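You operate a simulated robot arm through the tools that you are given. There is no shell and no other tool.

You are at the controls of a simulated two-armed robot. One attempt, no reset.

JOB
Fetch the black chock from the top of the grey ring bench and set it on the orange filter with dark pleats. Fetch the grey ring and set it on the top of the small blue bench. Put one of the grey couplers from the top of the grey ring bench on top of the roll of green tape there. Put the red chock on the top of the blue check bench. Put one of the short grey pipes from the top of the small blue bench on top of the low white reducer with a yellow band over a blue band. Fetch the low white reducer with a black band over a blue band and set it on the black tray. Take the green ring and put it on the top of the cream heat cabinet. Take the yellow tag that says "57" from the top of the grey check bench and leave it on the top of the cream heat cabinet. Any order will do. Set down upright: grey coupler, short grey pipe, low white reducer with a black band over a blue ba.

Only the result counts: the job must be done as asked and must still hold three seconds after the hand-in. Knocking over, shifting, dropping, spilling or breaking anything else fails it.

ROBOT AND FRAMES
Two 7-joint arms with two-finger parallel grippers on one trunk, on a base that drives. Base frame: it is fixed to the floor where the robot stands at the start and does not move with it; the origin is under the middle of the robot, x ahead of it, y to its left, z up. Lengths are in cm, angles in rad, forces in N, time in s.
The left shoulder is at the start at [-9.2, 11.9, 82.5], the right one opposite. With the tool pointing down near the work surface each hand reaches from about 10 to 56 cm from the robot's upright axis, wherever it stands, measured 20 degrees to its own side. Places, roughly: black chock (8x5x4 cm) [-40, -290, 80]; black tray (10x10x2 cm) [-190, -70, 80]; green ring (5x5x2 cm) [-50, -590, 80]; grey coupler (5x5x5 cm) [-10, -330, 80]; grey coupler (5x5x8 cm) [10, -350, 80]; grey ring (5x5x2 cm) [0, -280, 80]; low white reducer with a black ban (5x6x8 cm) [130, -440, 40]; low white reducer with a yellow ba (7x8x8 cm) [60, -350, 80]; orange filter with dark pleats (17x14x2 cm) [-30, -300, 80]; red chock (8x5x4 cm) [30, -330, 80]; roll of green tape (9x9x5 cm) [0, -340, 80]; short grey pipe (6x6x8 cm) [50, -380, 80]; top of the blue check bench [-100, -520, 80]; top of the cream heat cabinet (29x20 cm) [-136, -496, 114]; top of the small blue bench [70, -390, 80]; yellow tag [-50, -575, 75]. Payload 3.43 kg a hand.
Tool frame (each hand has its own): the origin (TCP) lies between the finger pads and is the grasp point; the fingertips stand 3 cm ahead of it; z points along the fingers, y is the line along which they close. Largest opening 9.4 cm; finger width 2.8, thickness 1; the body of the gripper, 5 by 9.6 cm, starts 5.5 cm behind the TCP.
Orientation is that of the tool frame in the base frame, as a unit quaternion [x, y, z, w]. With the fingers straight down and closing along the base's y, the tool's x points along the base's -x, its y along +y and its z along -z.

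CONTROLS
- The arms move only by the tool send_rows. It takes "left_rows", "right_rows" or both (then of equal length, played together; a hand with none holds still); each is a list of rows, each a list of 7 numbers: the closure, from 0 (fully open) to 1 (shut), then the shift along the base's x, y, z in cm, then the turn, a rotation vector about the base's x, y, z in rad. In form: [[hand, x, y, z, rx, ry, rz], ...]. A call has 1 to 20 rows; each row shifts and turns the commanded pose from where the row before left it. A row lasts 0.2 s, in which the tool goes at most 5 cm and 0.15 rad; a call with a longer step from one row to the next is refused whole, and so is a gripper value outside its range. A pose out of reach is approached as far as the arm can. The call stops where the force on the tool passes 40 N (or 10 N more than at its start, if that is more) or the arm is blocked; 0.2 s more then pass. Each finger travels about 15.3 cm/s and halts on what it meets, pressing with about 24 N; the grip force reading is that of the motor and also rises with nothing between the fingers. The clock runs only during rows and for 0.2 s after the last one: add rows that do not move to give the fingers time. The reply holds the time, the measured pose of the TCP, the force on the tool along the base axes, the opening and the grip force, in the units named above and with some noise, with the torque about the TCP (base axes, N m) and any sound that the robot's microphone picked up, and new pictures: "show" is both (left out), scene, wrist or none (wrist: the cameras of the hands that moved).
- Cameras (640 x 400 px; columns grow to the right, rows downward): "scene" is now at [3.99, -0.9, 154.47]; the picture's right is [-0.08, -1.00, 0.00], its down [-0.65, 0.05, -0.76] and it looks along [0.75, -0.06, -0.66] (base axes); focal length 252 px, centre (320, 200). "left" rides on the left gripper at [7.6, -1.4, -10.3] in its tool frame; the picture's right is [0.18, 0.98, 0.00], its down [-0.75, 0.14, -0.64] and it looks along [-0.63, 0.12, 0.77] (tool axes); focal length 243 px, centre (320, 200). "right" rides on the right gripper at [7.6, 1.4, -10.2] in its tool frame; the picture's right is [-0.18, 0.98, 0.00], its down [-0.75, -0.14, -0.64] and it looks along [-0.63, -0.12, 0.77] (tool axes); focal length 243 px, centre (320, 200). There is no depth. A picture from a camera that has moved, and an enlarged one, comes with that camera's place and axes in the base frame and with its lens.
- move_column(by): slides the trunk up (or, below 0, down) by that many cm; the arms and the scene camera ride with it, the base frame stays. It gives what a move gives, with no picture.
- base_move(legs): drives the robot by 1 to 6 legs, each [ahead, left, turn to the left] in cm, cm and rad, along the robot's own axes; the way and the turn of a leg run together, so that a leg with both is an arc; at most 150 cm and 3.142 rad a leg. The arms and the cameras ride along, it lands a little off, and it stops where it bumps. It gives what a move gives, and a new picture of the scene camera.
- pan_tilt(pan, tilt): turns the head with the scene camera to pan (to the left, within 2.496 rad either way) and tilt (down, from -0.506 to 1.204), counted from straight ahead of the robot. It gives what a move gives, and a new picture of the scene camera.
- close_up(camera, box): a new picture of the part [left, top, right, bottom] of that camera's present view, enlarged. No time passes.
- job_done(): hands the job in; it is judged then, once.

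Nothing tells you exact positions but the pictures and the camera data. Unless the task says otherwise, let go and move clear before handing in.

The tools are called by a JSON object that holds its "api" and its "payload". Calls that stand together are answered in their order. send_rows: Moves the arms, as the interface text tells. Its arguments: {"type":"object","properties":{"left_rows":{"type":"array"},"right_rows":{"type":"array"},"show":{"type":"string","enum":["both","scene","wrist","none"]}},"required":[]} The other tools are called the same way: move_column (by) slides the trunk up or down; base_move (legs) drives the base; pan_tilt (pan, tilt) turns the head that bears the scene camera; close_up (camera, box) takes an enlarged picture of a part of a camera's view; job_done () hands the job in.

At the start:

```text
clock: 0.0
left_ee_pos: [41.01, 12.79, 104.54]
left_ee_rot: [0.0, 1.0, 0.0, -0.001]
left_ft_force: [-0.5, -0.9, 0.6]
left_torque: [-0.01, 0.0, 0.0]
left_finger_gap: 9.38
left_gripper_force: 0.0
right_ee_pos: [33.77, -13.35, 111.4]
right_ee_rot: [0.001, 1.0, 0.001, 0.0]
right_ft_force: [0.5, 1.3, 0.0]
right_torque: [-0.01, 0.05, 0.02]
right_finger_gap: 9.38
right_gripper_force: 0.1
trunk travel left (down, up): [-25.0, 8.5]
robot x, y, heading: [-0.01, -0.09, -0.001]
head pan, tilt: [-0.082, 0.714]
```

scene: 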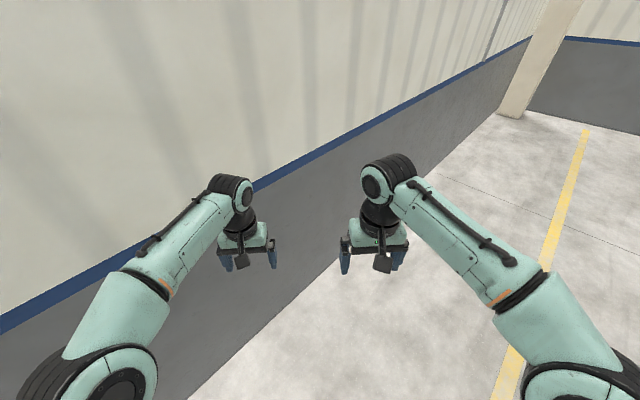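
right: 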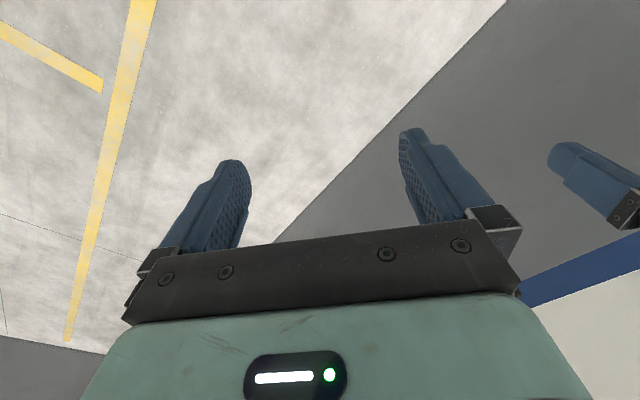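
left: 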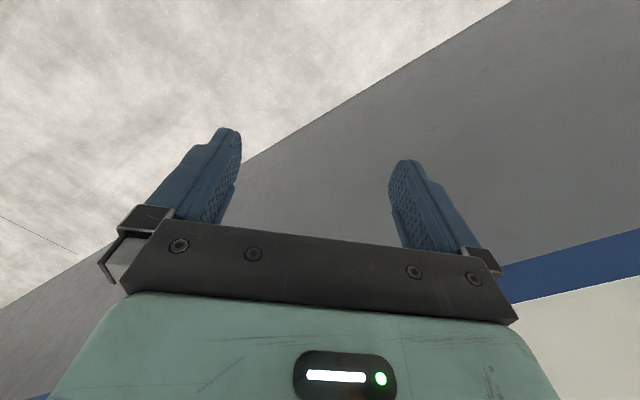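

I see only wall and floor ahead; the work lies to my right (negative y). I'll turn the head right to look around before driving.

{"api": "pan_tilt", "payload": {"pan": -1.57, "tilt": 0.3}}

{"api": "pan_tilt", "payload": {"pan": -2.4, "tilt": 0.3}}

```text
clock: 1.6
left_ee_pos: [40.97, 12.6, 104.53]
left_ee_rot: [0.0, 1.0, 0.0, 0.0]
left_ft_force: [0.3, 0.3, -0.1]
left_torque: [0.01, -0.01, 0.01]
left_finger_gap: 9.39
left_gripper_force: 0.1
right_ee_pos: [33.88, -13.45, 111.45]
right_ee_rot: [0.0, 1.0, 0.001, 0.0]
right_ft_force: [0.5, -0.7, -0.4]
right_torque: [-0.01, 0.0, -0.02]
right_finger_gap: 9.4
right_gripper_force: 0.0
trunk travel left (down, up): [-25.0, 8.5]
robot x, y, heading: [-0.02, 0.23, 0.0]
head pan, tilt: [-1.571, 0.3]
camera scene: at [-4.4, -9.54, 158.2], right [-1.0, 0.0, 0.0], down [0.0, 0.3, -0.96], along [0.0, -0.96, -0.3], focal length 252 px, centre (320, 200)
```

scene: 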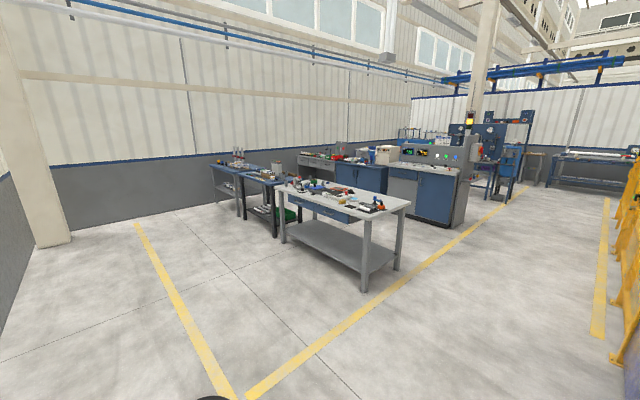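

```text
clock: 2.7
left_ee_pos: [41.09, 12.66, 104.48]
left_ee_rot: [-0.001, 1.0, 0.0, 0.0]
left_ft_force: [-0.5, -0.1, -0.2]
left_torque: [0.0, 0.03, -0.03]
left_finger_gap: 9.38
left_gripper_force: 0.0
right_ee_pos: [33.77, -13.34, 111.37]
right_ee_rot: [0.001, 1.0, 0.0, 0.0]
right_ft_force: [0.1, -0.2, -0.7]
right_torque: [-0.02, -0.03, 0.0]
right_finger_gap: 9.38
right_gripper_force: 0.0
trunk travel left (down, up): [-25.0, 8.5]
robot x, y, heading: [-0.0, -0.33, 0.0]
head pan, tilt: [-2.4, 0.3]
camera scene: at [-11.29, -6.52, 158.21], right [-0.68, 0.74, 0.0], down [0.22, 0.2, -0.96], along [-0.7, -0.65, -0.3], focal length 252 px, centre (320, 200)
```

scene: 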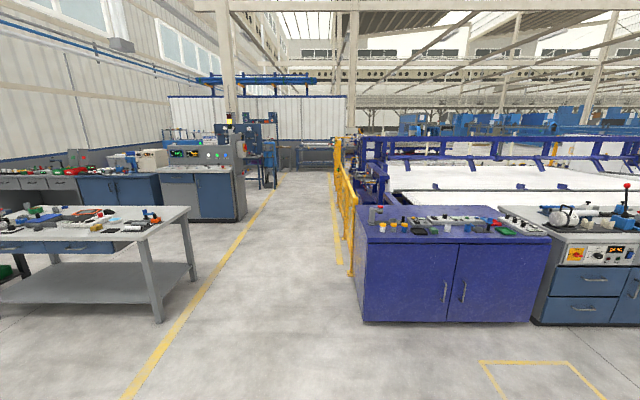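

The grey ring bench lies about 3 m to my right, and a purple cabinet with small things is behind-right near the tray's position. I'll take close-ups of both to understand the layout.

{"api": "close_up", "payload": {"camera": "scene", "box": [350, 180, 640, 340]}}

{"api": "close_up", "payload": {"camera": "scene", "box": [0, 120, 280, 300]}}

{"api": "pan_tilt", "payload": {"pan": -1.57, "tilt": 0.3}}

{"api": "close_up", "payload": {"camera": "scene", "box": [200, 130, 420, 270]}}

{"api": "close_up", "payload": {"camera": "scene", "box": [370, 100, 590, 240]}}

```text
2.21 times, centred on (495, 260) of scene
camera zoom: at [-11.29, -6.52, 158.21], right [-0.68, 0.74, 0.0], down [0.22, 0.2, -0.96], along [-0.7, -0.65, -0.3], focal length 557 px, centre (-66, 68)
```

zoom: 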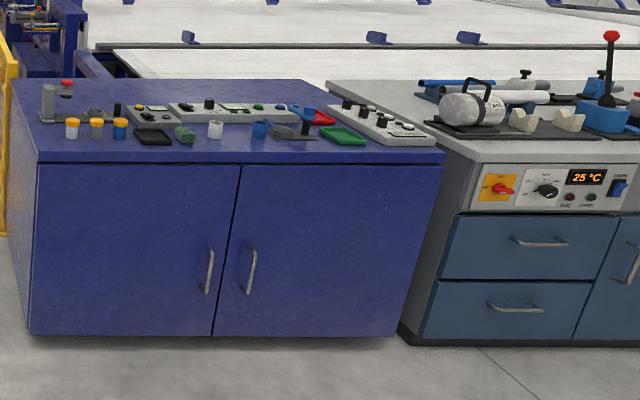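

```text
2.22 times, centred on (140, 210) of scene
camera zoom: at [-11.29, -6.52, 158.21], right [-0.68, 0.74, 0.0], down [0.22, 0.2, -0.96], along [-0.7, -0.65, -0.3], focal length 561 px, centre (720, 178)
```

zoom: 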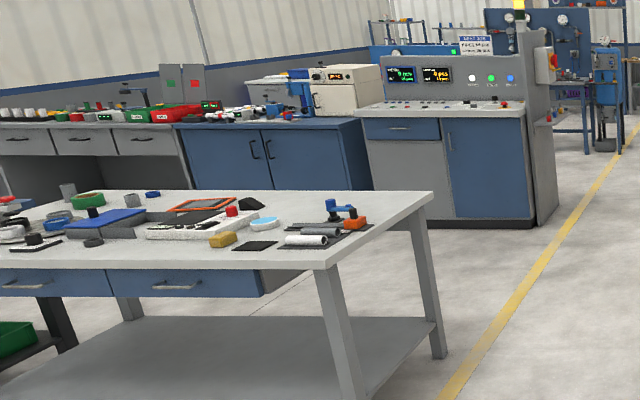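

```text
clock: 3.9
left_ee_pos: [41.01, 12.7, 104.51]
left_ee_rot: [0.0, 1.0, 0.0, 0.0]
left_ft_force: [0.2, 0.7, 0.9]
left_torque: [-0.03, 0.0, 0.01]
left_finger_gap: 9.38
left_gripper_force: 0.0
right_ee_pos: [33.79, -13.4, 111.42]
right_ee_rot: [0.001, 1.0, 0.001, 0.0]
right_ft_force: [-0.8, -0.5, 0.1]
right_torque: [0.04, 0.02, 0.0]
right_finger_gap: 9.4
right_gripper_force: 0.1
trunk travel left (down, up): [-25.0, 8.5]
robot x, y, heading: [-0.23, 0.19, 0.0]
head pan, tilt: [-1.571, 0.3]
camera scene: at [-4.42, -9.54, 158.2], right [-1.0, 0.0, 0.0], down [0.0, 0.3, -0.96], along [0.0, -0.96, -0.3], focal length 252 px, centre (320, 200)
```

scene: 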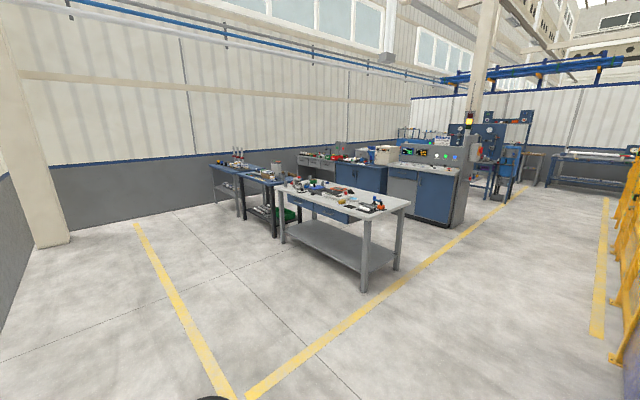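

```text
2.86 times, centred on (310, 200) of scene
camera zoom: at [-4.42, -9.54, 158.2], right [-1.0, 0.0, 0.0], down [0.0, 0.3, -0.96], along [0.0, -0.96, -0.3], focal length 721 px, centre (349, 200)
```

zoom: 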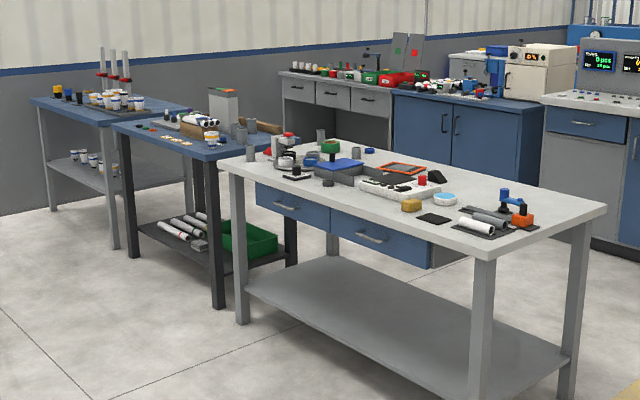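

```text
2.86 times, centred on (480, 170) of scene
camera zoom: at [-4.42, -9.54, 158.2], right [-1.0, 0.0, 0.0], down [0.0, 0.3, -0.96], along [0.0, -0.96, -0.3], focal length 721 px, centre (-137, 286)
```

zoom: 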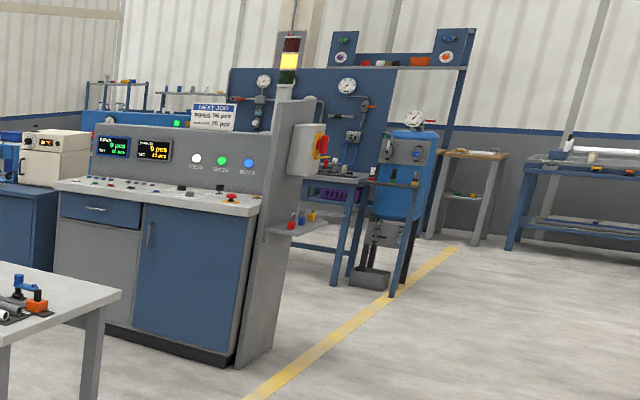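

The three benches (grey ring bench, small blue bench, another blue bench) stand in a line running diagonally, with their front edges aligned. I'll turn to face that line square and drive to about 60 cm in front of the grey ring bench.

{"api": "base_move", "payload": {"legs": [[0, 0, -2.435], [54, 118, 0], [50, 118, 0]]}}

{"api": "pan_tilt", "payload": {"pan": 0, "tilt": 0.6}}

```text
clock: 30.3
left_ee_pos: [49.8, -282.54, 104.49]
left_ee_rot: [0.934, 0.356, 0.0, 0.0]
left_ft_force: [-0.2, 0.7, -1.5]
left_torque: [-0.01, 0.01, -0.01]
left_finger_gap: 9.4
left_gripper_force: 0.1
right_ee_pos: [37.79, -258.22, 111.36]
right_ee_rot: [0.935, 0.355, 0.001, 0.0]
right_ft_force: [0.1, -0.3, -0.6]
right_torque: [0.01, 0.05, 0.0]
right_finger_gap: 9.4
right_gripper_force: 0.1
trunk travel left (down, up): [-25.0, 8.5]
robot x, y, heading: [72.28, -245.82, -2.414]
head pan, tilt: [-1.571, 0.3]
camera scene: at [68.92, -235.99, 158.21], right [0.75, 0.67, 0.0], down [0.2, -0.22, -0.96], along [-0.64, 0.71, -0.3], focal length 252 px, centre (320, 200)
```

scene: 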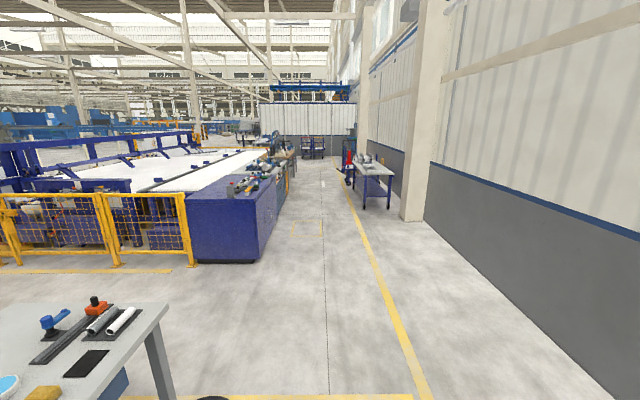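

```text
clock: 31.9
left_ee_pos: [49.74, -282.44, 104.53]
left_ee_rot: [0.934, 0.356, 0.001, 0.0]
left_ft_force: [0.7, -1.2, -0.7]
left_torque: [-0.02, 0.01, 0.0]
left_finger_gap: 9.38
left_gripper_force: 0.1
right_ee_pos: [37.9, -258.05, 111.33]
right_ee_rot: [0.935, 0.354, 0.0, 0.001]
right_ft_force: [-0.1, -0.2, 0.5]
right_torque: [0.01, -0.01, 0.0]
right_finger_gap: 9.39
right_gripper_force: 0.0
trunk travel left (down, up): [-25.0, 8.5]
robot x, y, heading: [71.82, -245.58, -2.41]
head pan, tilt: [0.0, 0.6]
camera scene: at [68.52, -248.83, 155.46], right [-0.66, 0.75, 0.0], down [0.42, 0.38, -0.83], along [-0.62, -0.55, -0.56], focal length 252 px, centre (320, 200)
```

scene: 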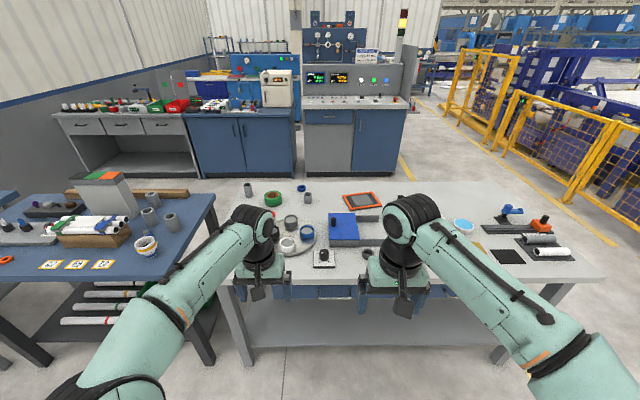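

I'm in front of the ring bench. I'll take close-ups to identify each object.

{"api": "close_up", "payload": {"camera": "scene", "box": [220, 170, 420, 295]}}

{"api": "close_up", "payload": {"camera": "scene", "box": [0, 160, 220, 300]}}

{"api": "close_up", "payload": {"camera": "scene", "box": [50, 60, 300, 200]}}

{"api": "close_up", "payload": {"camera": "scene", "box": [400, 180, 640, 330]}}

```text
3.20 times, centred on (320, 232) of scene
camera zoom: at [68.52, -248.83, 155.46], right [-0.66, 0.75, 0.0], down [0.42, 0.38, -0.83], along [-0.62, -0.55, -0.56], focal length 807 px, centre (320, 96)
```

zoom: 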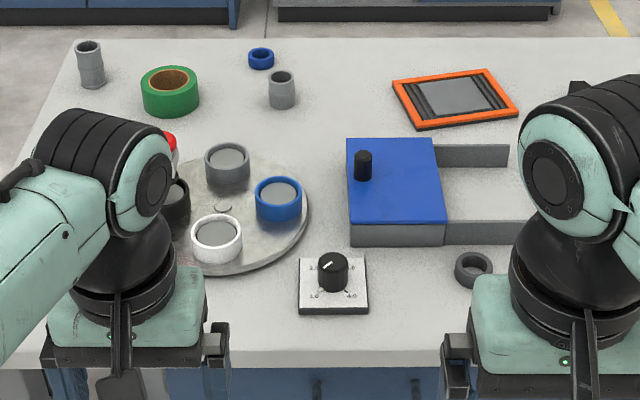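

```text
2.86 times, centred on (110, 230) of scene
camera zoom: at [68.52, -248.83, 155.46], right [-0.66, 0.75, 0.0], down [0.42, 0.38, -0.83], along [-0.62, -0.55, -0.56], focal length 721 px, centre (920, 114)
```

zoom: 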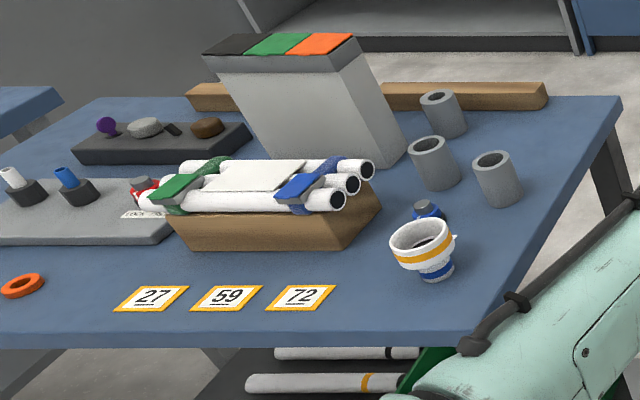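

```text
2.56 times, centred on (175, 130) of scene
camera zoom: at [68.52, -248.83, 155.46], right [-0.66, 0.75, 0.0], down [0.42, 0.38, -0.83], along [-0.62, -0.55, -0.56], focal length 646 px, centre (691, 379)
```

zoom: 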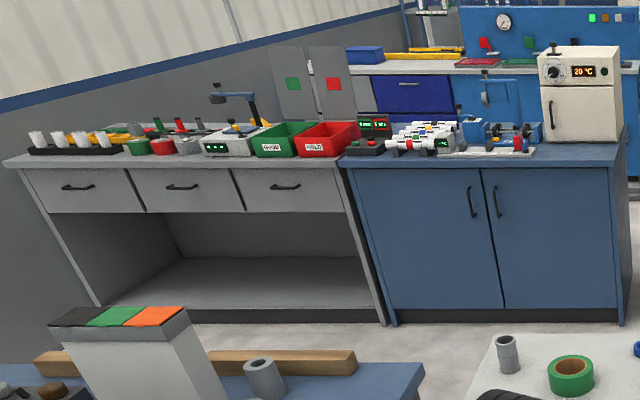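

```text
2.67 times, centred on (520, 255) of scene
camera zoom: at [68.52, -248.83, 155.46], right [-0.66, 0.75, 0.0], down [0.42, 0.38, -0.83], along [-0.62, -0.55, -0.56], focal length 673 px, centre (-213, 53)
```

zoom: 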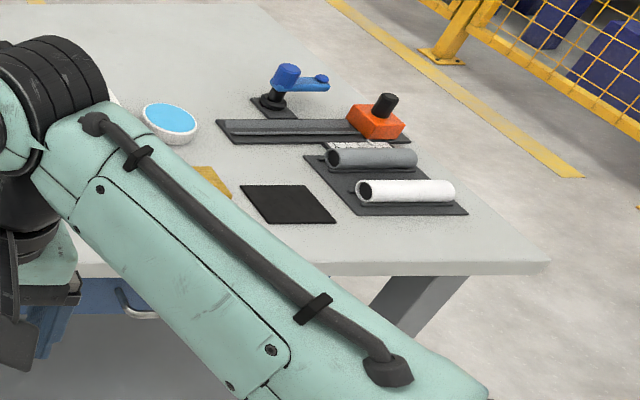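

I've recognised the grey ring, filter, couplers and tape on the ring bench, the three pipes and the yellow-band reducer on the blue bench. The red chock is hidden behind my left arm, so I'll look from other head angles.

{"api": "pan_tilt", "payload": {"pan": 0, "tilt": 1.2}}

{"api": "pan_tilt", "payload": {"pan": 0.9, "tilt": 0.6}}

{"api": "close_up", "payload": {"camera": "scene", "box": [160, 130, 480, 330]}}

```text
clock: 32.9
left_ee_pos: [49.76, -282.43, 104.52]
left_ee_rot: [0.935, 0.356, 0.0, 0.0]
left_ft_force: [-0.4, 0.1, -0.2]
left_torque: [0.01, -0.01, 0.01]
left_finger_gap: 9.42
left_gripper_force: 0.0
right_ee_pos: [37.73, -258.2, 111.38]
right_ee_rot: [0.935, 0.355, 0.001, 0.0]
right_ft_force: [0.5, 1.0, 0.7]
right_torque: [0.0, 0.0, 0.0]
right_finger_gap: 9.41
right_gripper_force: 0.1
trunk travel left (down, up): [-25.0, 8.5]
robot x, y, heading: [72.02, -246.17, -2.415]
head pan, tilt: [0.0, 1.201]
camera scene: at [70.95, -246.68, 151.0], right [-0.67, 0.75, 0.0], down [0.7, 0.62, -0.36], along [-0.27, -0.24, -0.93], focal length 252 px, centre (320, 200)
```

scene: 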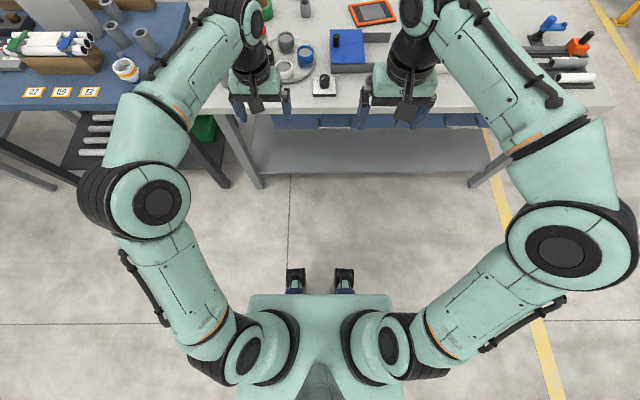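

```text
clock: 34.1
left_ee_pos: [49.77, -282.5, 104.51]
left_ee_rot: [0.934, 0.356, 0.0, 0.0]
left_ft_force: [0.0, 0.9, 0.5]
left_torque: [-0.01, -0.02, -0.02]
left_finger_gap: 9.4
left_gripper_force: 0.0
right_ee_pos: [37.8, -258.13, 111.39]
right_ee_rot: [0.935, 0.356, 0.0, 0.001]
right_ft_force: [0.4, -0.2, -0.3]
right_torque: [0.0, -0.03, -0.02]
right_finger_gap: 9.39
right_gripper_force: 0.0
trunk travel left (down, up): [-25.0, 8.5]
robot x, y, heading: [71.88, -245.33, -2.412]
head pan, tilt: [0.901, 0.6]
camera scene: at [75.63, -251.78, 155.45], right [-1.0, -0.06, 0.0], down [-0.03, 0.56, -0.82], along [0.05, -0.82, -0.57], focal length 252 px, centre (320, 200)
```

scene: 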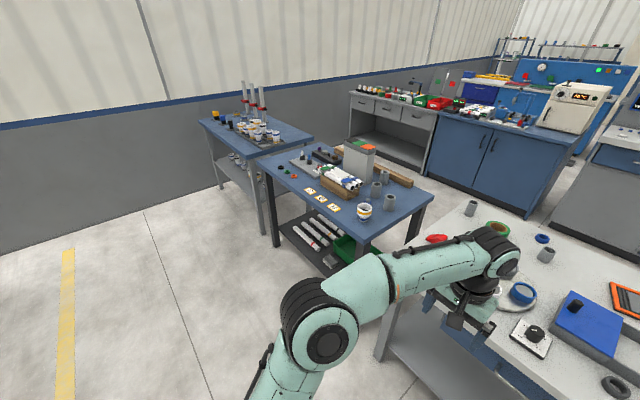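

```text
2.00 times, centred on (320, 230) of scene
camera zoom: at [75.63, -251.78, 155.45], right [-1.0, -0.06, 0.0], down [-0.03, 0.56, -0.82], along [0.05, -0.82, -0.57], focal length 505 px, centre (320, 140)
```

zoom: 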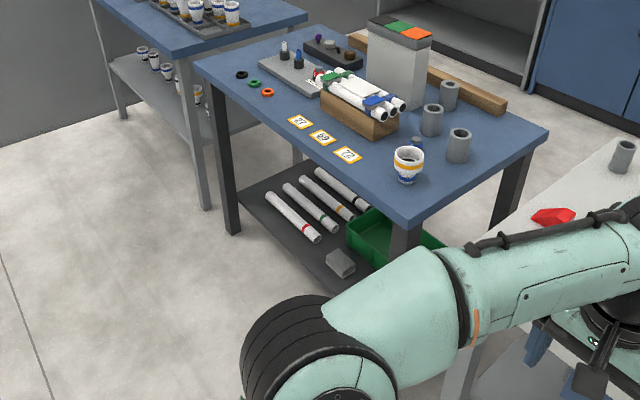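

The red chock sits at the left end of the ring bench, and the base front seems to be well under 22 cm from my axis. I'll drive up to the bench so the grey ring comes in reach of the right hand.

{"api": "base_move", "payload": {"legs": [[33, -3, 0]]}}

{"api": "send_rows", "payload": {"right_rows": [[0, 0, 0, 0, 0, 0, 0]], "left_rows": [[0, 0, 0, 0, 0, 0, 0]], "show": "wrist"}}

{"api": "pan_tilt", "payload": {"pan": 0, "tilt": 0.85}}

```text
clock: 36.3
left_ee_pos: [23.81, -301.56, 104.48]
left_ee_rot: [0.934, 0.356, 0.001, 0.001]
left_ft_force: [0.3, -0.4, 0.5]
left_torque: [0.0, 0.0, -0.02]
left_finger_gap: 9.43
left_gripper_force: 0.1
right_ee_pos: [11.84, -277.36, 111.34]
right_ee_rot: [0.935, 0.356, 0.001, 0.001]
right_ft_force: [-0.1, 0.6, -0.4]
right_torque: [0.0, -0.01, 0.01]
right_finger_gap: 9.42
right_gripper_force: 0.2
trunk travel left (down, up): [-25.0, 8.5]
robot x, y, heading: [46.05, -265.32, -2.414]
head pan, tilt: [0.901, 0.6]
camera scene: at [49.67, -270.96, 155.45], right [-1.0, -0.06, 0.0], down [-0.03, 0.56, -0.82], along [0.05, -0.82, -0.57], focal length 252 px, centre (320, 200)
```

scene: 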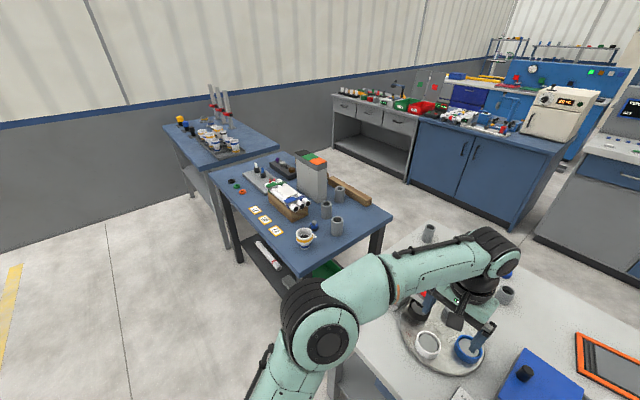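

```text
clock: 36.7
left_ee_pos: [23.92, -301.58, 104.53]
left_ee_rot: [0.934, 0.357, 0.0, 0.0]
left_ft_force: [0.0, -0.2, 0.6]
left_torque: [0.0, -0.01, -0.01]
left_finger_gap: 9.39
left_gripper_force: 0.0
right_ee_pos: [11.9, -277.3, 111.39]
right_ee_rot: [0.935, 0.355, -0.001, 0.001]
right_ft_force: [-0.2, 0.7, 0.1]
right_torque: [0.0, 0.04, -0.01]
right_finger_gap: 9.4
right_gripper_force: 0.2
trunk travel left (down, up): [-25.0, 8.5]
robot x, y, heading: [45.88, -264.97, -2.417]
head pan, tilt: [0.901, 0.6]
camera right: at [18.47, -273.29, 121.51], right [0.52, -0.86, 0.0], down [-0.66, -0.39, 0.64], along [-0.55, -0.33, -0.77], focal length 243 px, centre (320, 200)
camera left: at [28.5, -295.51, 114.75], right [0.79, -0.61, 0.0], down [-0.47, -0.61, 0.64], along [-0.39, -0.51, -0.77], focal length 243 px, centre (320, 200)
```

right: 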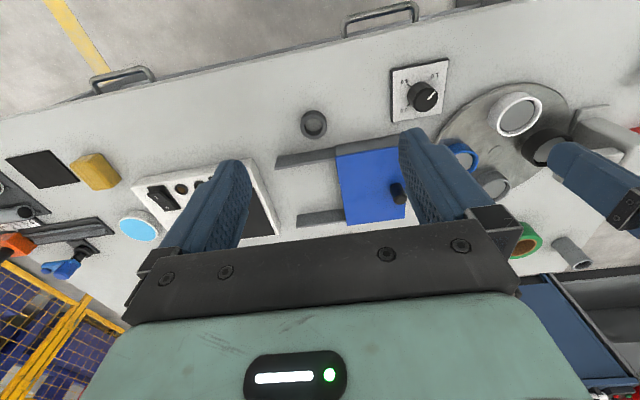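
left: 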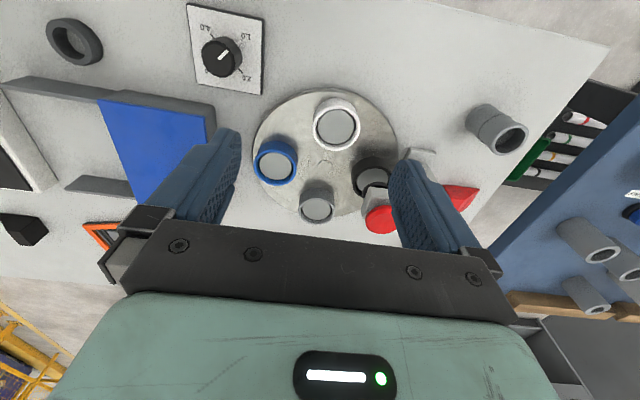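

```text
clock: 37.9
left_ee_pos: [23.76, -301.67, 104.51]
left_ee_rot: [0.935, 0.355, 0.001, 0.0]
left_ft_force: [-0.4, -0.4, 0.3]
left_torque: [0.0, -0.02, 0.01]
left_finger_gap: 9.4
left_gripper_force: 0.0
right_ee_pos: [11.82, -277.31, 111.45]
right_ee_rot: [0.935, 0.355, 0.0, 0.001]
right_ft_force: [0.2, 0.1, 0.0]
right_torque: [-0.02, 0.0, 0.02]
right_finger_gap: 9.41
right_gripper_force: 0.0
trunk travel left (down, up): [-25.0, 8.5]
robot x, y, heading: [46.3, -264.98, -2.416]
head pan, tilt: [0.0, 0.85]
camera scene: at [43.37, -267.32, 153.37], right [-0.67, 0.75, 0.0], down [0.56, 0.5, -0.66], along [-0.49, -0.44, -0.75], focal length 252 px, centre (320, 200)
```

scene: 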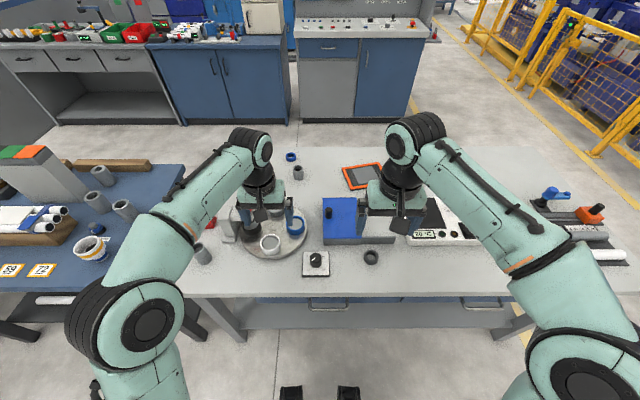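

The grey ring is at about (3.3, -281.0) from both cameras. I'll bring the right hand over it and part way down, then check.

{"api": "send_rows", "payload": {"right_rows": [[0, -2.1, -0.9, -3.5, 0, 0, 0], [0, -2.1, -0.9, -3.5, 0, 0, 0], [0, -2.1, -0.9, -3.5, 0, 0, 0], [0, -2.1, -0.9, -3.5, 0, 0, 0], [0, 0, 0, -3, 0, 0, 0], [0, 0, 0, 0, 0, 0, 0]], "show": "wrist"}}

```text
clock: 39.3
left_ee_pos: [23.79, -301.64, 104.57]
left_ee_rot: [0.934, 0.356, 0.0, 0.0]
left_ft_force: [0.4, 0.0, 0.3]
left_torque: [-0.02, -0.02, -0.01]
left_finger_gap: 9.38
left_gripper_force: 0.0
right_ee_pos: [3.32, -280.88, 94.44]
right_ee_rot: [0.935, 0.356, 0.0, 0.0]
right_ft_force: [0.0, 0.4, 0.4]
right_torque: [0.05, -0.02, -0.02]
right_finger_gap: 9.41
right_gripper_force: 0.1
trunk travel left (down, up): [-25.0, 8.5]
robot x, y, heading: [45.82, -264.59, -2.416]
head pan, tilt: [0.0, 0.85]
camera right: at [9.91, -276.85, 104.58], right [0.52, -0.86, 0.0], down [-0.66, -0.4, 0.64], along [-0.55, -0.33, -0.77], focal length 243 px, centre (320, 200)
```

right: 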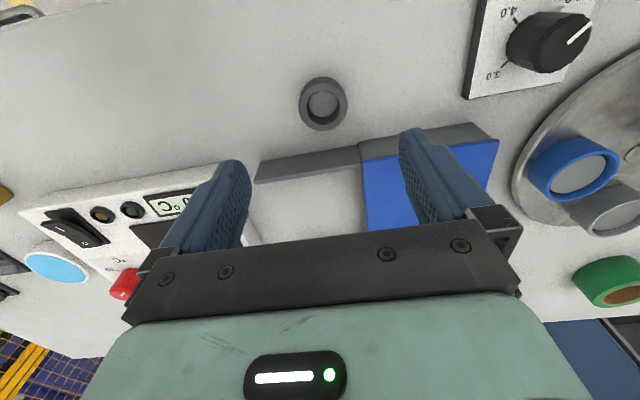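

The ring lies straight below the TCP. Now I descend gently.

{"api": "send_rows", "payload": {"right_rows": [[0, 0, -0.1, -3, 0, 0, 0], [0, 0, 0, -3, 0, 0, 0], [0, 0, 0, -2, 0, 0, 0], [0, 0, 0, -1, 0, 0, 0], [0, 0, 0, -0.5, 0, 0, 0], [0, 0, 0, 0, 0, 0, 0]], "show": "wrist"}}

```text
clock: 40.7
left_ee_pos: [23.9, -301.55, 104.66]
left_ee_rot: [0.934, 0.356, 0.0, 0.0]
left_ft_force: [-0.2, -0.1, -0.4]
left_torque: [0.0, 0.0, -0.01]
left_finger_gap: 9.39
left_gripper_force: 0.0
right_ee_pos: [3.37, -280.97, 84.89]
right_ee_rot: [0.934, 0.356, 0.001, 0.001]
right_ft_force: [0.1, 0.2, 0.0]
right_torque: [-0.01, 0.0, -0.05]
right_finger_gap: 9.42
right_gripper_force: 0.0
trunk travel left (down, up): [-25.0, 8.5]
robot x, y, heading: [46.27, -264.33, -2.414]
head pan, tilt: [0.0, 0.85]
camera right: at [10.0, -276.96, 95.02], right [0.52, -0.86, 0.0], down [-0.66, -0.39, 0.64], along [-0.55, -0.33, -0.77], focal length 243 px, centre (320, 200)
```

right: 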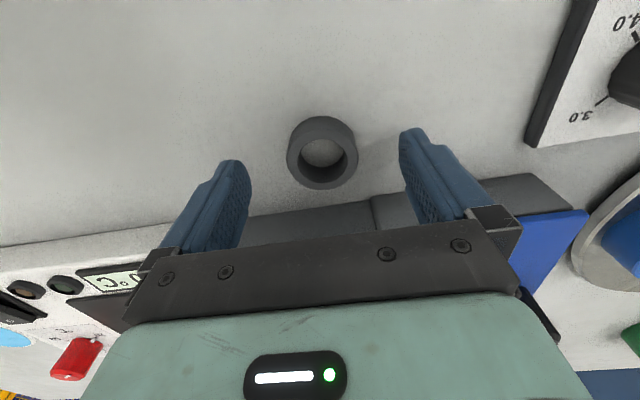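

Aligned. Continuing down in small steps, watching the force.

{"api": "send_rows", "payload": {"right_rows": [[0, 0, 0, -0.5, 0, 0, 0], [0, 0, 0, -0.4, 0, 0, 0], [0, 0, 0, -0.3, 0, 0, 0], [0, 0, 0, -0.2, 0, 0, 0], [0, 0, 0, 0, 0, 0, 0]], "show": "wrist"}}

```text
clock: 41.9
left_ee_pos: [23.9, -301.63, 104.59]
left_ee_rot: [0.935, 0.355, 0.0, 0.0]
left_ft_force: [0.1, 0.1, 0.2]
left_torque: [0.01, -0.01, -0.02]
left_finger_gap: 9.4
left_gripper_force: 0.1
right_ee_pos: [3.49, -280.98, 83.36]
right_ee_rot: [0.935, 0.355, 0.0, 0.0]
right_ft_force: [-0.8, 0.6, 0.4]
right_torque: [0.0, 0.01, 0.01]
right_finger_gap: 9.4
right_gripper_force: 0.0
trunk travel left (down, up): [-25.0, 8.5]
robot x, y, heading: [45.97, -264.68, -2.411]
head pan, tilt: [0.0, 0.85]
camera right: at [10.02, -276.98, 93.59], right [0.52, -0.86, 0.0], down [-0.66, -0.4, 0.64], along [-0.55, -0.33, -0.77], focal length 243 px, centre (320, 200)
```

right: 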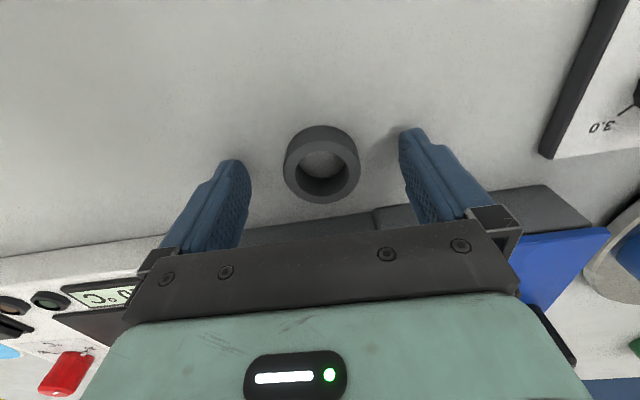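

The ring sits between the fingertips. Closing on it.

{"api": "send_rows", "payload": {"right_rows": [[0, 0, 0, -0.2, 0, 0, 0], [0.3, 0, 0, 0, 0, 0, 0], [0.6, 0, 0, 0, 0, 0, 0], [0.8, 0, 0, 0, 0, 0, 0], [0.8, 0, 0, 0, 0, 0, 0], [0.8, 0, 0, 0, 0, 0, 0]], "show": "wrist"}}

```text
clock: 43.3
left_ee_pos: [23.79, -301.59, 104.49]
left_ee_rot: [0.934, 0.356, 0.001, 0.0]
left_ft_force: [0.6, 0.0, -0.3]
left_torque: [0.01, -0.04, -0.03]
left_finger_gap: 9.4
left_gripper_force: 0.0
right_ee_pos: [3.38, -280.93, 83.21]
right_ee_rot: [0.935, 0.356, 0.0, 0.001]
right_ft_force: [0.9, -0.3, 0.3]
right_torque: [0.01, -0.01, 0.01]
right_finger_gap: 4.35
right_gripper_force: 24.2
trunk travel left (down, up): [-25.0, 8.5]
robot x, y, heading: [45.94, -264.74, -2.414]
head pan, tilt: [0.0, 0.85]
camera right: at [10.01, -276.97, 93.39], right [0.52, -0.86, 0.0], down [-0.66, -0.4, 0.64], along [-0.55, -0.33, -0.77], focal length 243 px, centre (320, 200)
```

right: 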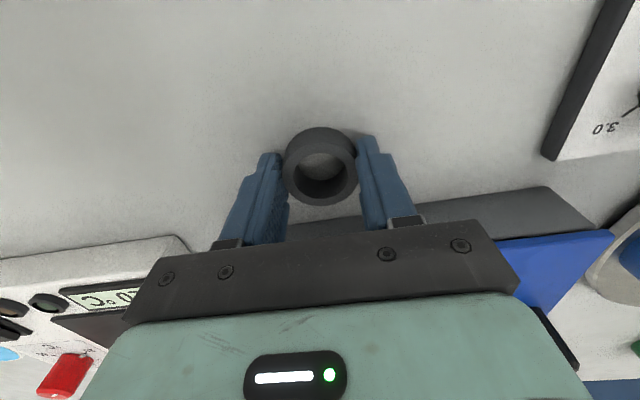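

Ring gripped (4.35 cm). Lifting it, and then looking at the chock with the left hand camera.

{"api": "send_rows", "payload": {"right_rows": [[1, 0, 0, 2, 0, 0, 0], [1, 0, 0, 4, 0, 0, 0], [1, 0, 0, 5, 0, 0, 0], [1, 0, 0, 5, 0, 0, 0], [1, 0, 0, 5, 0, 0, 0], [1, 0, 0, 5, 0, 0, 0], [1, 0, 0, 0, 0, 0, 0]], "show": "both"}}

```text
clock: 44.9
left_ee_pos: [23.63, -301.63, 104.45]
left_ee_rot: [0.935, 0.355, 0.001, 0.0]
left_ft_force: [0.5, -0.7, 0.8]
left_torque: [0.02, -0.01, 0.03]
left_finger_gap: 9.42
left_gripper_force: 0.1
right_ee_pos: [3.79, -280.93, 109.12]
right_ee_rot: [0.935, 0.356, 0.0, 0.001]
right_ft_force: [0.4, 0.7, 0.5]
right_torque: [-0.04, -0.01, 0.04]
right_finger_gap: 0.0
right_gripper_force: 23.9
trunk travel left (down, up): [-25.0, 8.5]
robot x, y, heading: [46.5, -264.8, -2.417]
head pan, tilt: [0.0, 0.85]
camera scene: at [43.35, -267.3, 153.37], right [-0.67, 0.75, 0.0], down [0.56, 0.5, -0.66], along [-0.49, -0.44, -0.75], focal length 252 px, centre (320, 200)
camera right: at [10.34, -276.98, 119.23], right [0.52, -0.86, 0.0], down [-0.66, -0.4, 0.64], along [-0.55, -0.33, -0.77], focal length 243 px, centre (320, 200)
```

scene: 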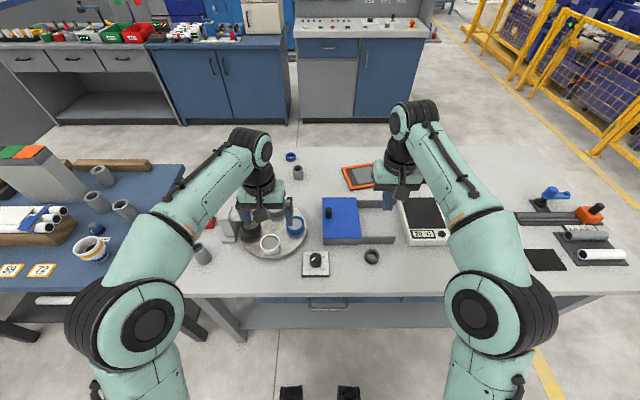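
right: 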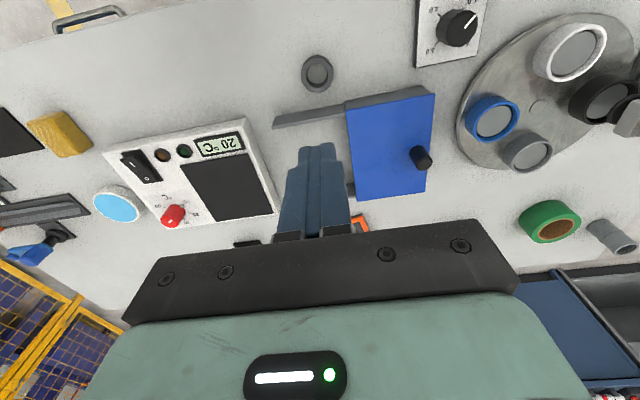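

The ring slipped out: I had only its upper rim. I'll go back lower and feel for the table.

{"api": "send_rows", "payload": {"right_rows": [[0, 0, 0, -3, 0, 0, 0], [0, -0.1, 0, -5, 0, 0, 0], [0, -0.1, 0, -5, 0, 0, 0], [0, -0.1, 0, -5, 0, 0, 0], [0, -0.1, 0, -4, 0, 0, 0], [0, 0, 0, -2.5, 0, 0, 0], [0, 0, 0, -1, 0, 0, 0], [0, 0, 0, -0.6, 0, 0, 0], [0, 0, 0, 0, 0, 0, 0]], "show": "wrist"}}

{"api": "send_rows", "payload": {"right_rows": [[0, 0, 0, -0.3, 0, 0, 0], [0, 0, 0, 0, 0, 0, 0], [0, 0, 0, -0.2, 0, 0, 0], [0, 0, 0, 0, 0, 0, 0]], "show": "wrist"}}

```text
clock: 46.9
left_ee_pos: [23.78, -301.53, 104.48]
left_ee_rot: [0.935, 0.356, 0.0, 0.0]
left_ft_force: [0.2, -0.6, -0.4]
left_torque: [-0.03, 0.01, 0.0]
left_finger_gap: 9.4
left_gripper_force: 0.1
right_ee_pos: [3.13, -280.98, 83.15]
right_ee_rot: [0.935, 0.356, 0.0, 0.0]
right_ft_force: [0.0, -0.4, -0.3]
right_torque: [-0.03, 0.02, -0.02]
right_finger_gap: 9.4
right_gripper_force: 0.1
trunk travel left (down, up): [-25.0, 8.5]
robot x, y, heading: [45.83, -264.76, -2.412]
head pan, tilt: [0.0, 0.85]
camera right: at [9.67, -276.91, 93.29], right [0.52, -0.86, 0.0], down [-0.66, -0.39, 0.64], along [-0.55, -0.33, -0.77], focal length 243 px, centre (320, 200)
```

right: 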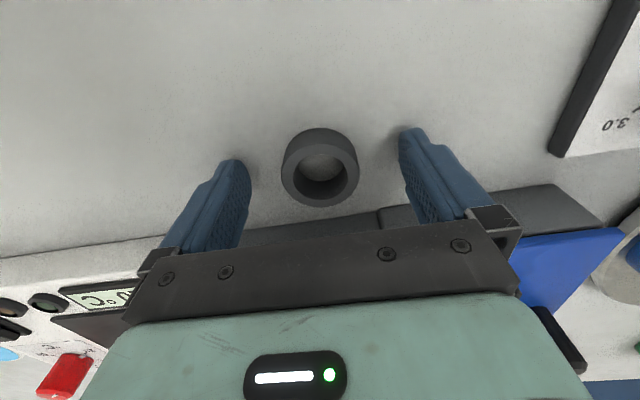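

```text
clock: 47.9
left_ee_pos: [23.89, -301.56, 104.64]
left_ee_rot: [0.935, 0.356, -0.001, 0.0]
left_ft_force: [0.4, 0.6, -0.1]
left_torque: [0.03, -0.01, -0.03]
left_finger_gap: 9.4
left_gripper_force: 0.0
right_ee_pos: [3.09, -280.97, 82.98]
right_ee_rot: [0.934, 0.356, -0.003, 0.001]
right_ft_force: [2.6, 5.9, 27.3]
right_torque: [1.25, 0.38, -0.11]
right_finger_gap: 9.39
right_gripper_force: 0.1
trunk travel left (down, up): [-25.0, 8.5]
robot x, y, heading: [46.0, -264.82, -2.41]
head pan, tilt: [0.0, 0.85]
camera right: at [9.71, -276.92, 93.06], right [0.52, -0.86, 0.0], down [-0.65, -0.39, 0.65], along [-0.55, -0.33, -0.76], focal length 243 px, centre (320, 200)
```

right: 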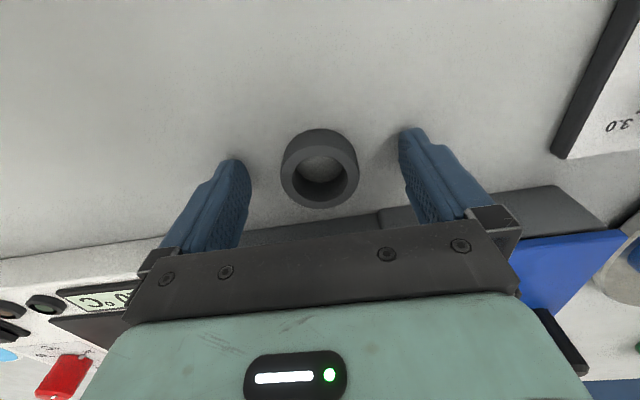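

The table top is at z = 80.0 and the ring (4.35 cm across) is well centred. I'll grip again fully and lift slowly.

{"api": "send_rows", "payload": {"right_rows": [[0, 0, 0, 0.35, 0, 0, 0], [0.5, 0, 0, 0, 0, 0, 0], [1, 0, 0, 0, 0, 0, 0], [1, 0, 0, 0, 0, 0, 0], [1, 0, 0, 0, 0, 0, 0], [1, 0, 0, 0, 0, 0, 0], [1, 0, 0, 0, 0, 0, 0]], "show": "wrist"}}

{"api": "send_rows", "payload": {"right_rows": [[1, 0, 0, 0.2, 0, 0, 0], [1, 0, 0, 0.4, 0, 0, 0], [1, 0, 0, 0.5, 0, 0, 0], [1, 0, 0, 0.5, 0, 0, 0], [1, 0, 0, 0, 0, 0, 0]], "show": "wrist"}}

```text
clock: 49.5
left_ee_pos: [23.86, -301.61, 104.62]
left_ee_rot: [0.934, 0.357, 0.001, 0.0]
left_ft_force: [-0.8, -0.3, 0.1]
left_torque: [0.03, -0.01, 0.01]
left_finger_gap: 9.4
left_gripper_force: 0.1
right_ee_pos: [3.07, -281.07, 83.04]
right_ee_rot: [0.935, 0.356, 0.001, 0.001]
right_ft_force: [0.1, 0.1, -1.0]
right_torque: [0.02, 0.0, -0.01]
right_finger_gap: 4.43
right_gripper_force: 24.0
trunk travel left (down, up): [-25.0, 8.5]
robot x, y, heading: [45.64, -264.77, -2.414]
head pan, tilt: [0.0, 0.85]
camera right: at [9.67, -277.01, 93.15], right [0.52, -0.86, 0.0], down [-0.66, -0.4, 0.64], along [-0.55, -0.33, -0.77], focal length 243 px, centre (320, 200)
```

right: 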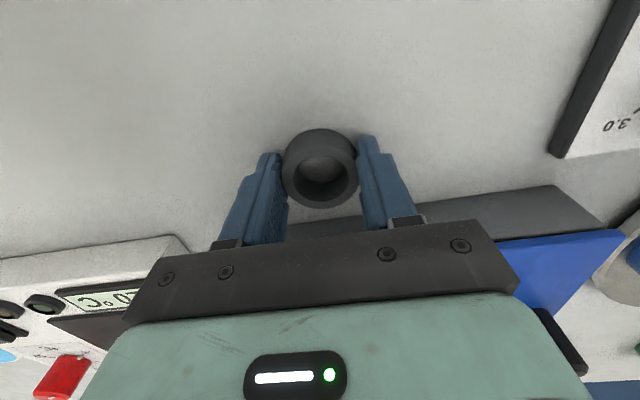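

```text
clock: 50.7
left_ee_pos: [23.69, -301.55, 104.61]
left_ee_rot: [0.935, 0.356, 0.0, 0.0]
left_ft_force: [0.0, -1.1, -0.4]
left_torque: [-0.01, 0.02, 0.02]
left_finger_gap: 9.41
left_gripper_force: 0.1
right_ee_pos: [2.86, -281.04, 84.78]
right_ee_rot: [0.935, 0.356, 0.0, 0.001]
right_ft_force: [0.9, 0.5, -0.1]
right_torque: [0.03, -0.02, 0.01]
right_finger_gap: 4.4
right_gripper_force: 24.6
trunk travel left (down, up): [-25.0, 8.5]
robot x, y, heading: [46.08, -264.94, -2.417]
head pan, tilt: [0.0, 0.85]
camera right: at [9.6, -276.98, 94.81], right [0.52, -0.86, 0.0], down [-0.66, -0.4, 0.64], along [-0.55, -0.33, -0.77], focal length 243 px, centre (320, 200)
```

right: 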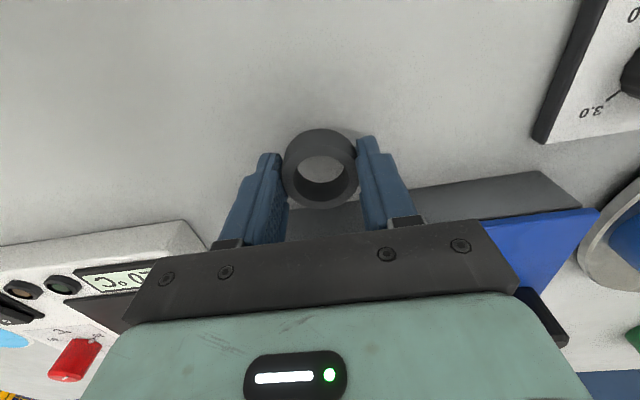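

The ring is coming up with the hand. Lifting on gently.

{"api": "send_rows", "payload": {"right_rows": [[1, 0, 0, 1, 0, 0, 0], [1, 0, 0, 1.5, 0, 0, 0], [1, 0, 0, 2, 0, 0, 0], [1, 0, 0, 2, 0, 0, 0], [1, 0, 0, 2, 0, 0, 0], [1, 0, 0, 2, 0, 0, 0], [1, 0, 0, 2, 0, 0, 0], [1, 0, 0, 2, 0, 0, 0], [1, 0, 0, 2, 0, 0, 0], [1, 0, 0, 1, 0, 0, 0], [1, 0, 0, 0, 0, 0, 0]], "show": "wrist"}}

```text
clock: 53.1
left_ee_pos: [23.78, -301.71, 104.57]
left_ee_rot: [0.935, 0.356, 0.001, -0.001]
left_ft_force: [0.4, 0.7, 1.2]
left_torque: [-0.02, 0.01, 0.01]
left_finger_gap: 9.4
left_gripper_force: 0.1
right_ee_pos: [3.01, -280.94, 102.35]
right_ee_rot: [0.934, 0.356, 0.0, 0.001]
right_ft_force: [-0.8, -0.1, 0.3]
right_torque: [0.01, 0.01, -0.01]
right_finger_gap: 4.41
right_gripper_force: 23.3
trunk travel left (down, up): [-25.0, 8.5]
robot x, y, heading: [45.85, -264.74, -2.418]
head pan, tilt: [0.0, 0.85]
camera right: at [9.71, -276.95, 112.27], right [0.52, -0.86, 0.0], down [-0.66, -0.39, 0.64], along [-0.55, -0.33, -0.77], focal length 243 px, centre (320, 200)
```

right: 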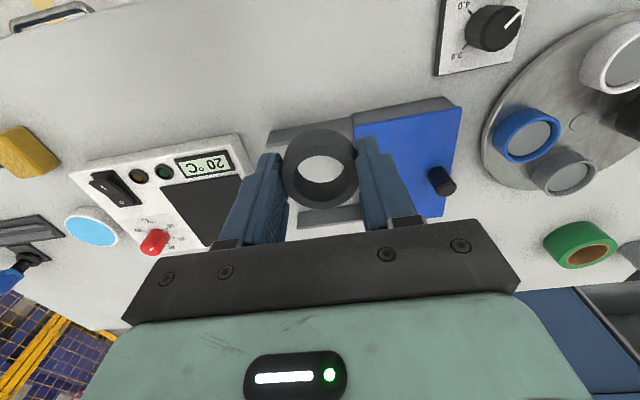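

Ring secure in the right hand. Now I shift left along the bench so the left hand can reach the red chock.

{"api": "base_move", "payload": {"legs": [[5.5, 25, 0]]}}

{"api": "send_rows", "payload": {"left_rows": [[0, 0, 0, 0, 0, 0, 0]], "show": "wrist"}}

```text
clock: 55.9
left_ee_pos: [36.39, -323.9, 104.56]
left_ee_rot: [0.936, 0.353, 0.001, 0.001]
left_ft_force: [-0.1, 0.7, 0.0]
left_torque: [-0.02, -0.01, 0.0]
left_finger_gap: 9.4
left_gripper_force: 0.1
right_ee_pos: [15.7, -303.13, 102.16]
right_ee_rot: [0.936, 0.352, 0.0, 0.001]
right_ft_force: [0.2, 0.4, -0.6]
right_torque: [-0.02, 0.01, -0.04]
right_finger_gap: 4.39
right_gripper_force: 24.0
trunk travel left (down, up): [-25.0, 8.5]
robot x, y, heading: [58.94, -287.38, -2.419]
head pan, tilt: [0.0, 0.85]
camera scene: at [56.07, -289.75, 153.37], right [-0.66, 0.75, 0.0], down [0.56, 0.5, -0.66], along [-0.5, -0.44, -0.75], focal length 252 px, centre (320, 200)
```

scene: 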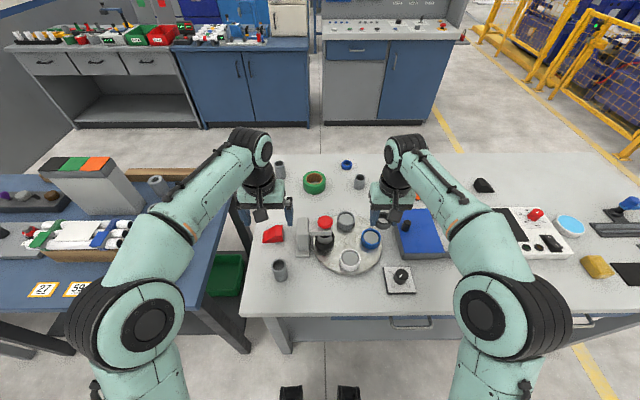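

```text
clock: 56.3
left_ee_pos: [36.28, -323.76, 104.46]
left_ee_rot: [0.936, 0.353, 0.0, 0.0]
left_ft_force: [-0.5, 0.5, -0.2]
left_torque: [-0.03, -0.01, 0.01]
left_finger_gap: 9.39
left_gripper_force: 0.1
right_ee_pos: [15.75, -303.03, 102.15]
right_ee_rot: [0.936, 0.353, 0.0, 0.001]
right_ft_force: [0.5, 0.2, 0.1]
right_torque: [0.01, 0.0, 0.01]
right_finger_gap: 4.4
right_gripper_force: 24.4
trunk travel left (down, up): [-25.0, 8.5]
robot x, y, heading: [58.74, -287.46, -2.423]
head pan, tilt: [0.0, 0.85]
camera left: at [41.0, -317.86, 114.74], right [0.79, -0.62, 0.0], down [-0.47, -0.6, 0.64], along [-0.4, -0.51, -0.77], focal length 243 px, centre (320, 200)
```

left: 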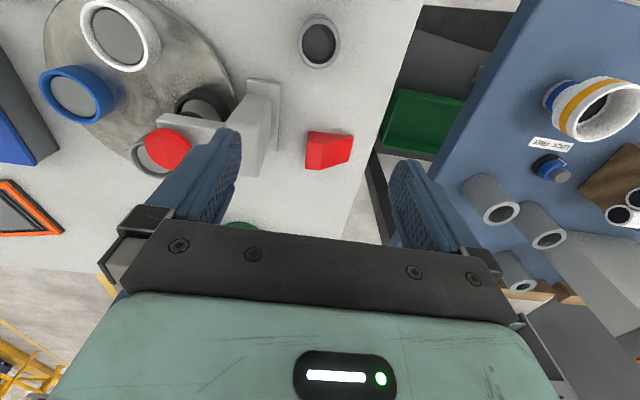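

{"api": "close_up", "payload": {"camera": "left", "box": [220, 60, 420, 185]}}

{"api": "close_up", "payload": {"camera": "scene", "box": [230, 170, 390, 290]}}

```text
3.20 times, centred on (320, 122) of left
camera zoom: at [41.0, -317.86, 114.74], right [0.79, -0.62, 0.0], down [-0.47, -0.6, 0.64], along [-0.4, -0.51, -0.77], focal length 776 px, centre (320, 448)
```

zoom: 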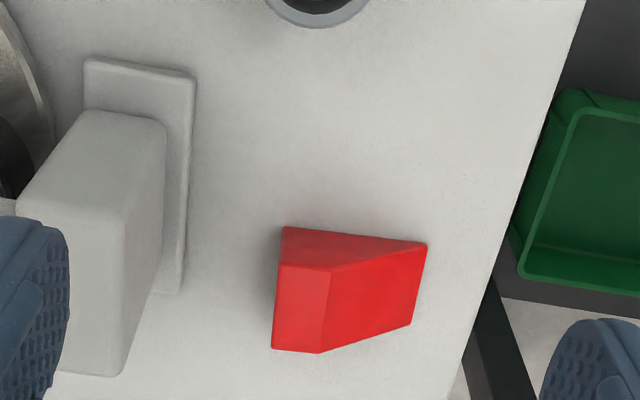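

```text
3.33 times, centred on (310, 230) of scene
camera zoom: at [56.05, -289.72, 153.37], right [-0.66, 0.75, 0.0], down [0.56, 0.5, -0.66], along [-0.49, -0.44, -0.75], focal length 841 px, centre (353, 100)
```

zoom: 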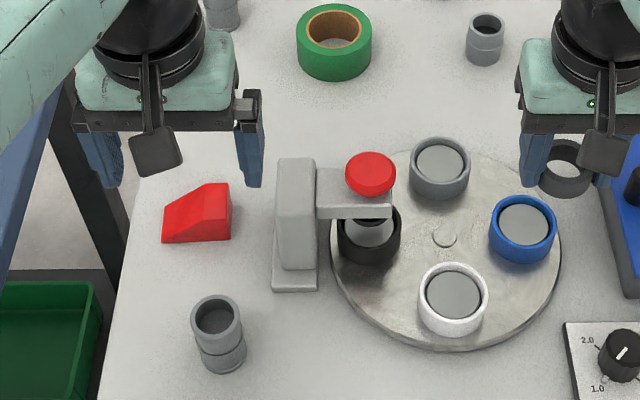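

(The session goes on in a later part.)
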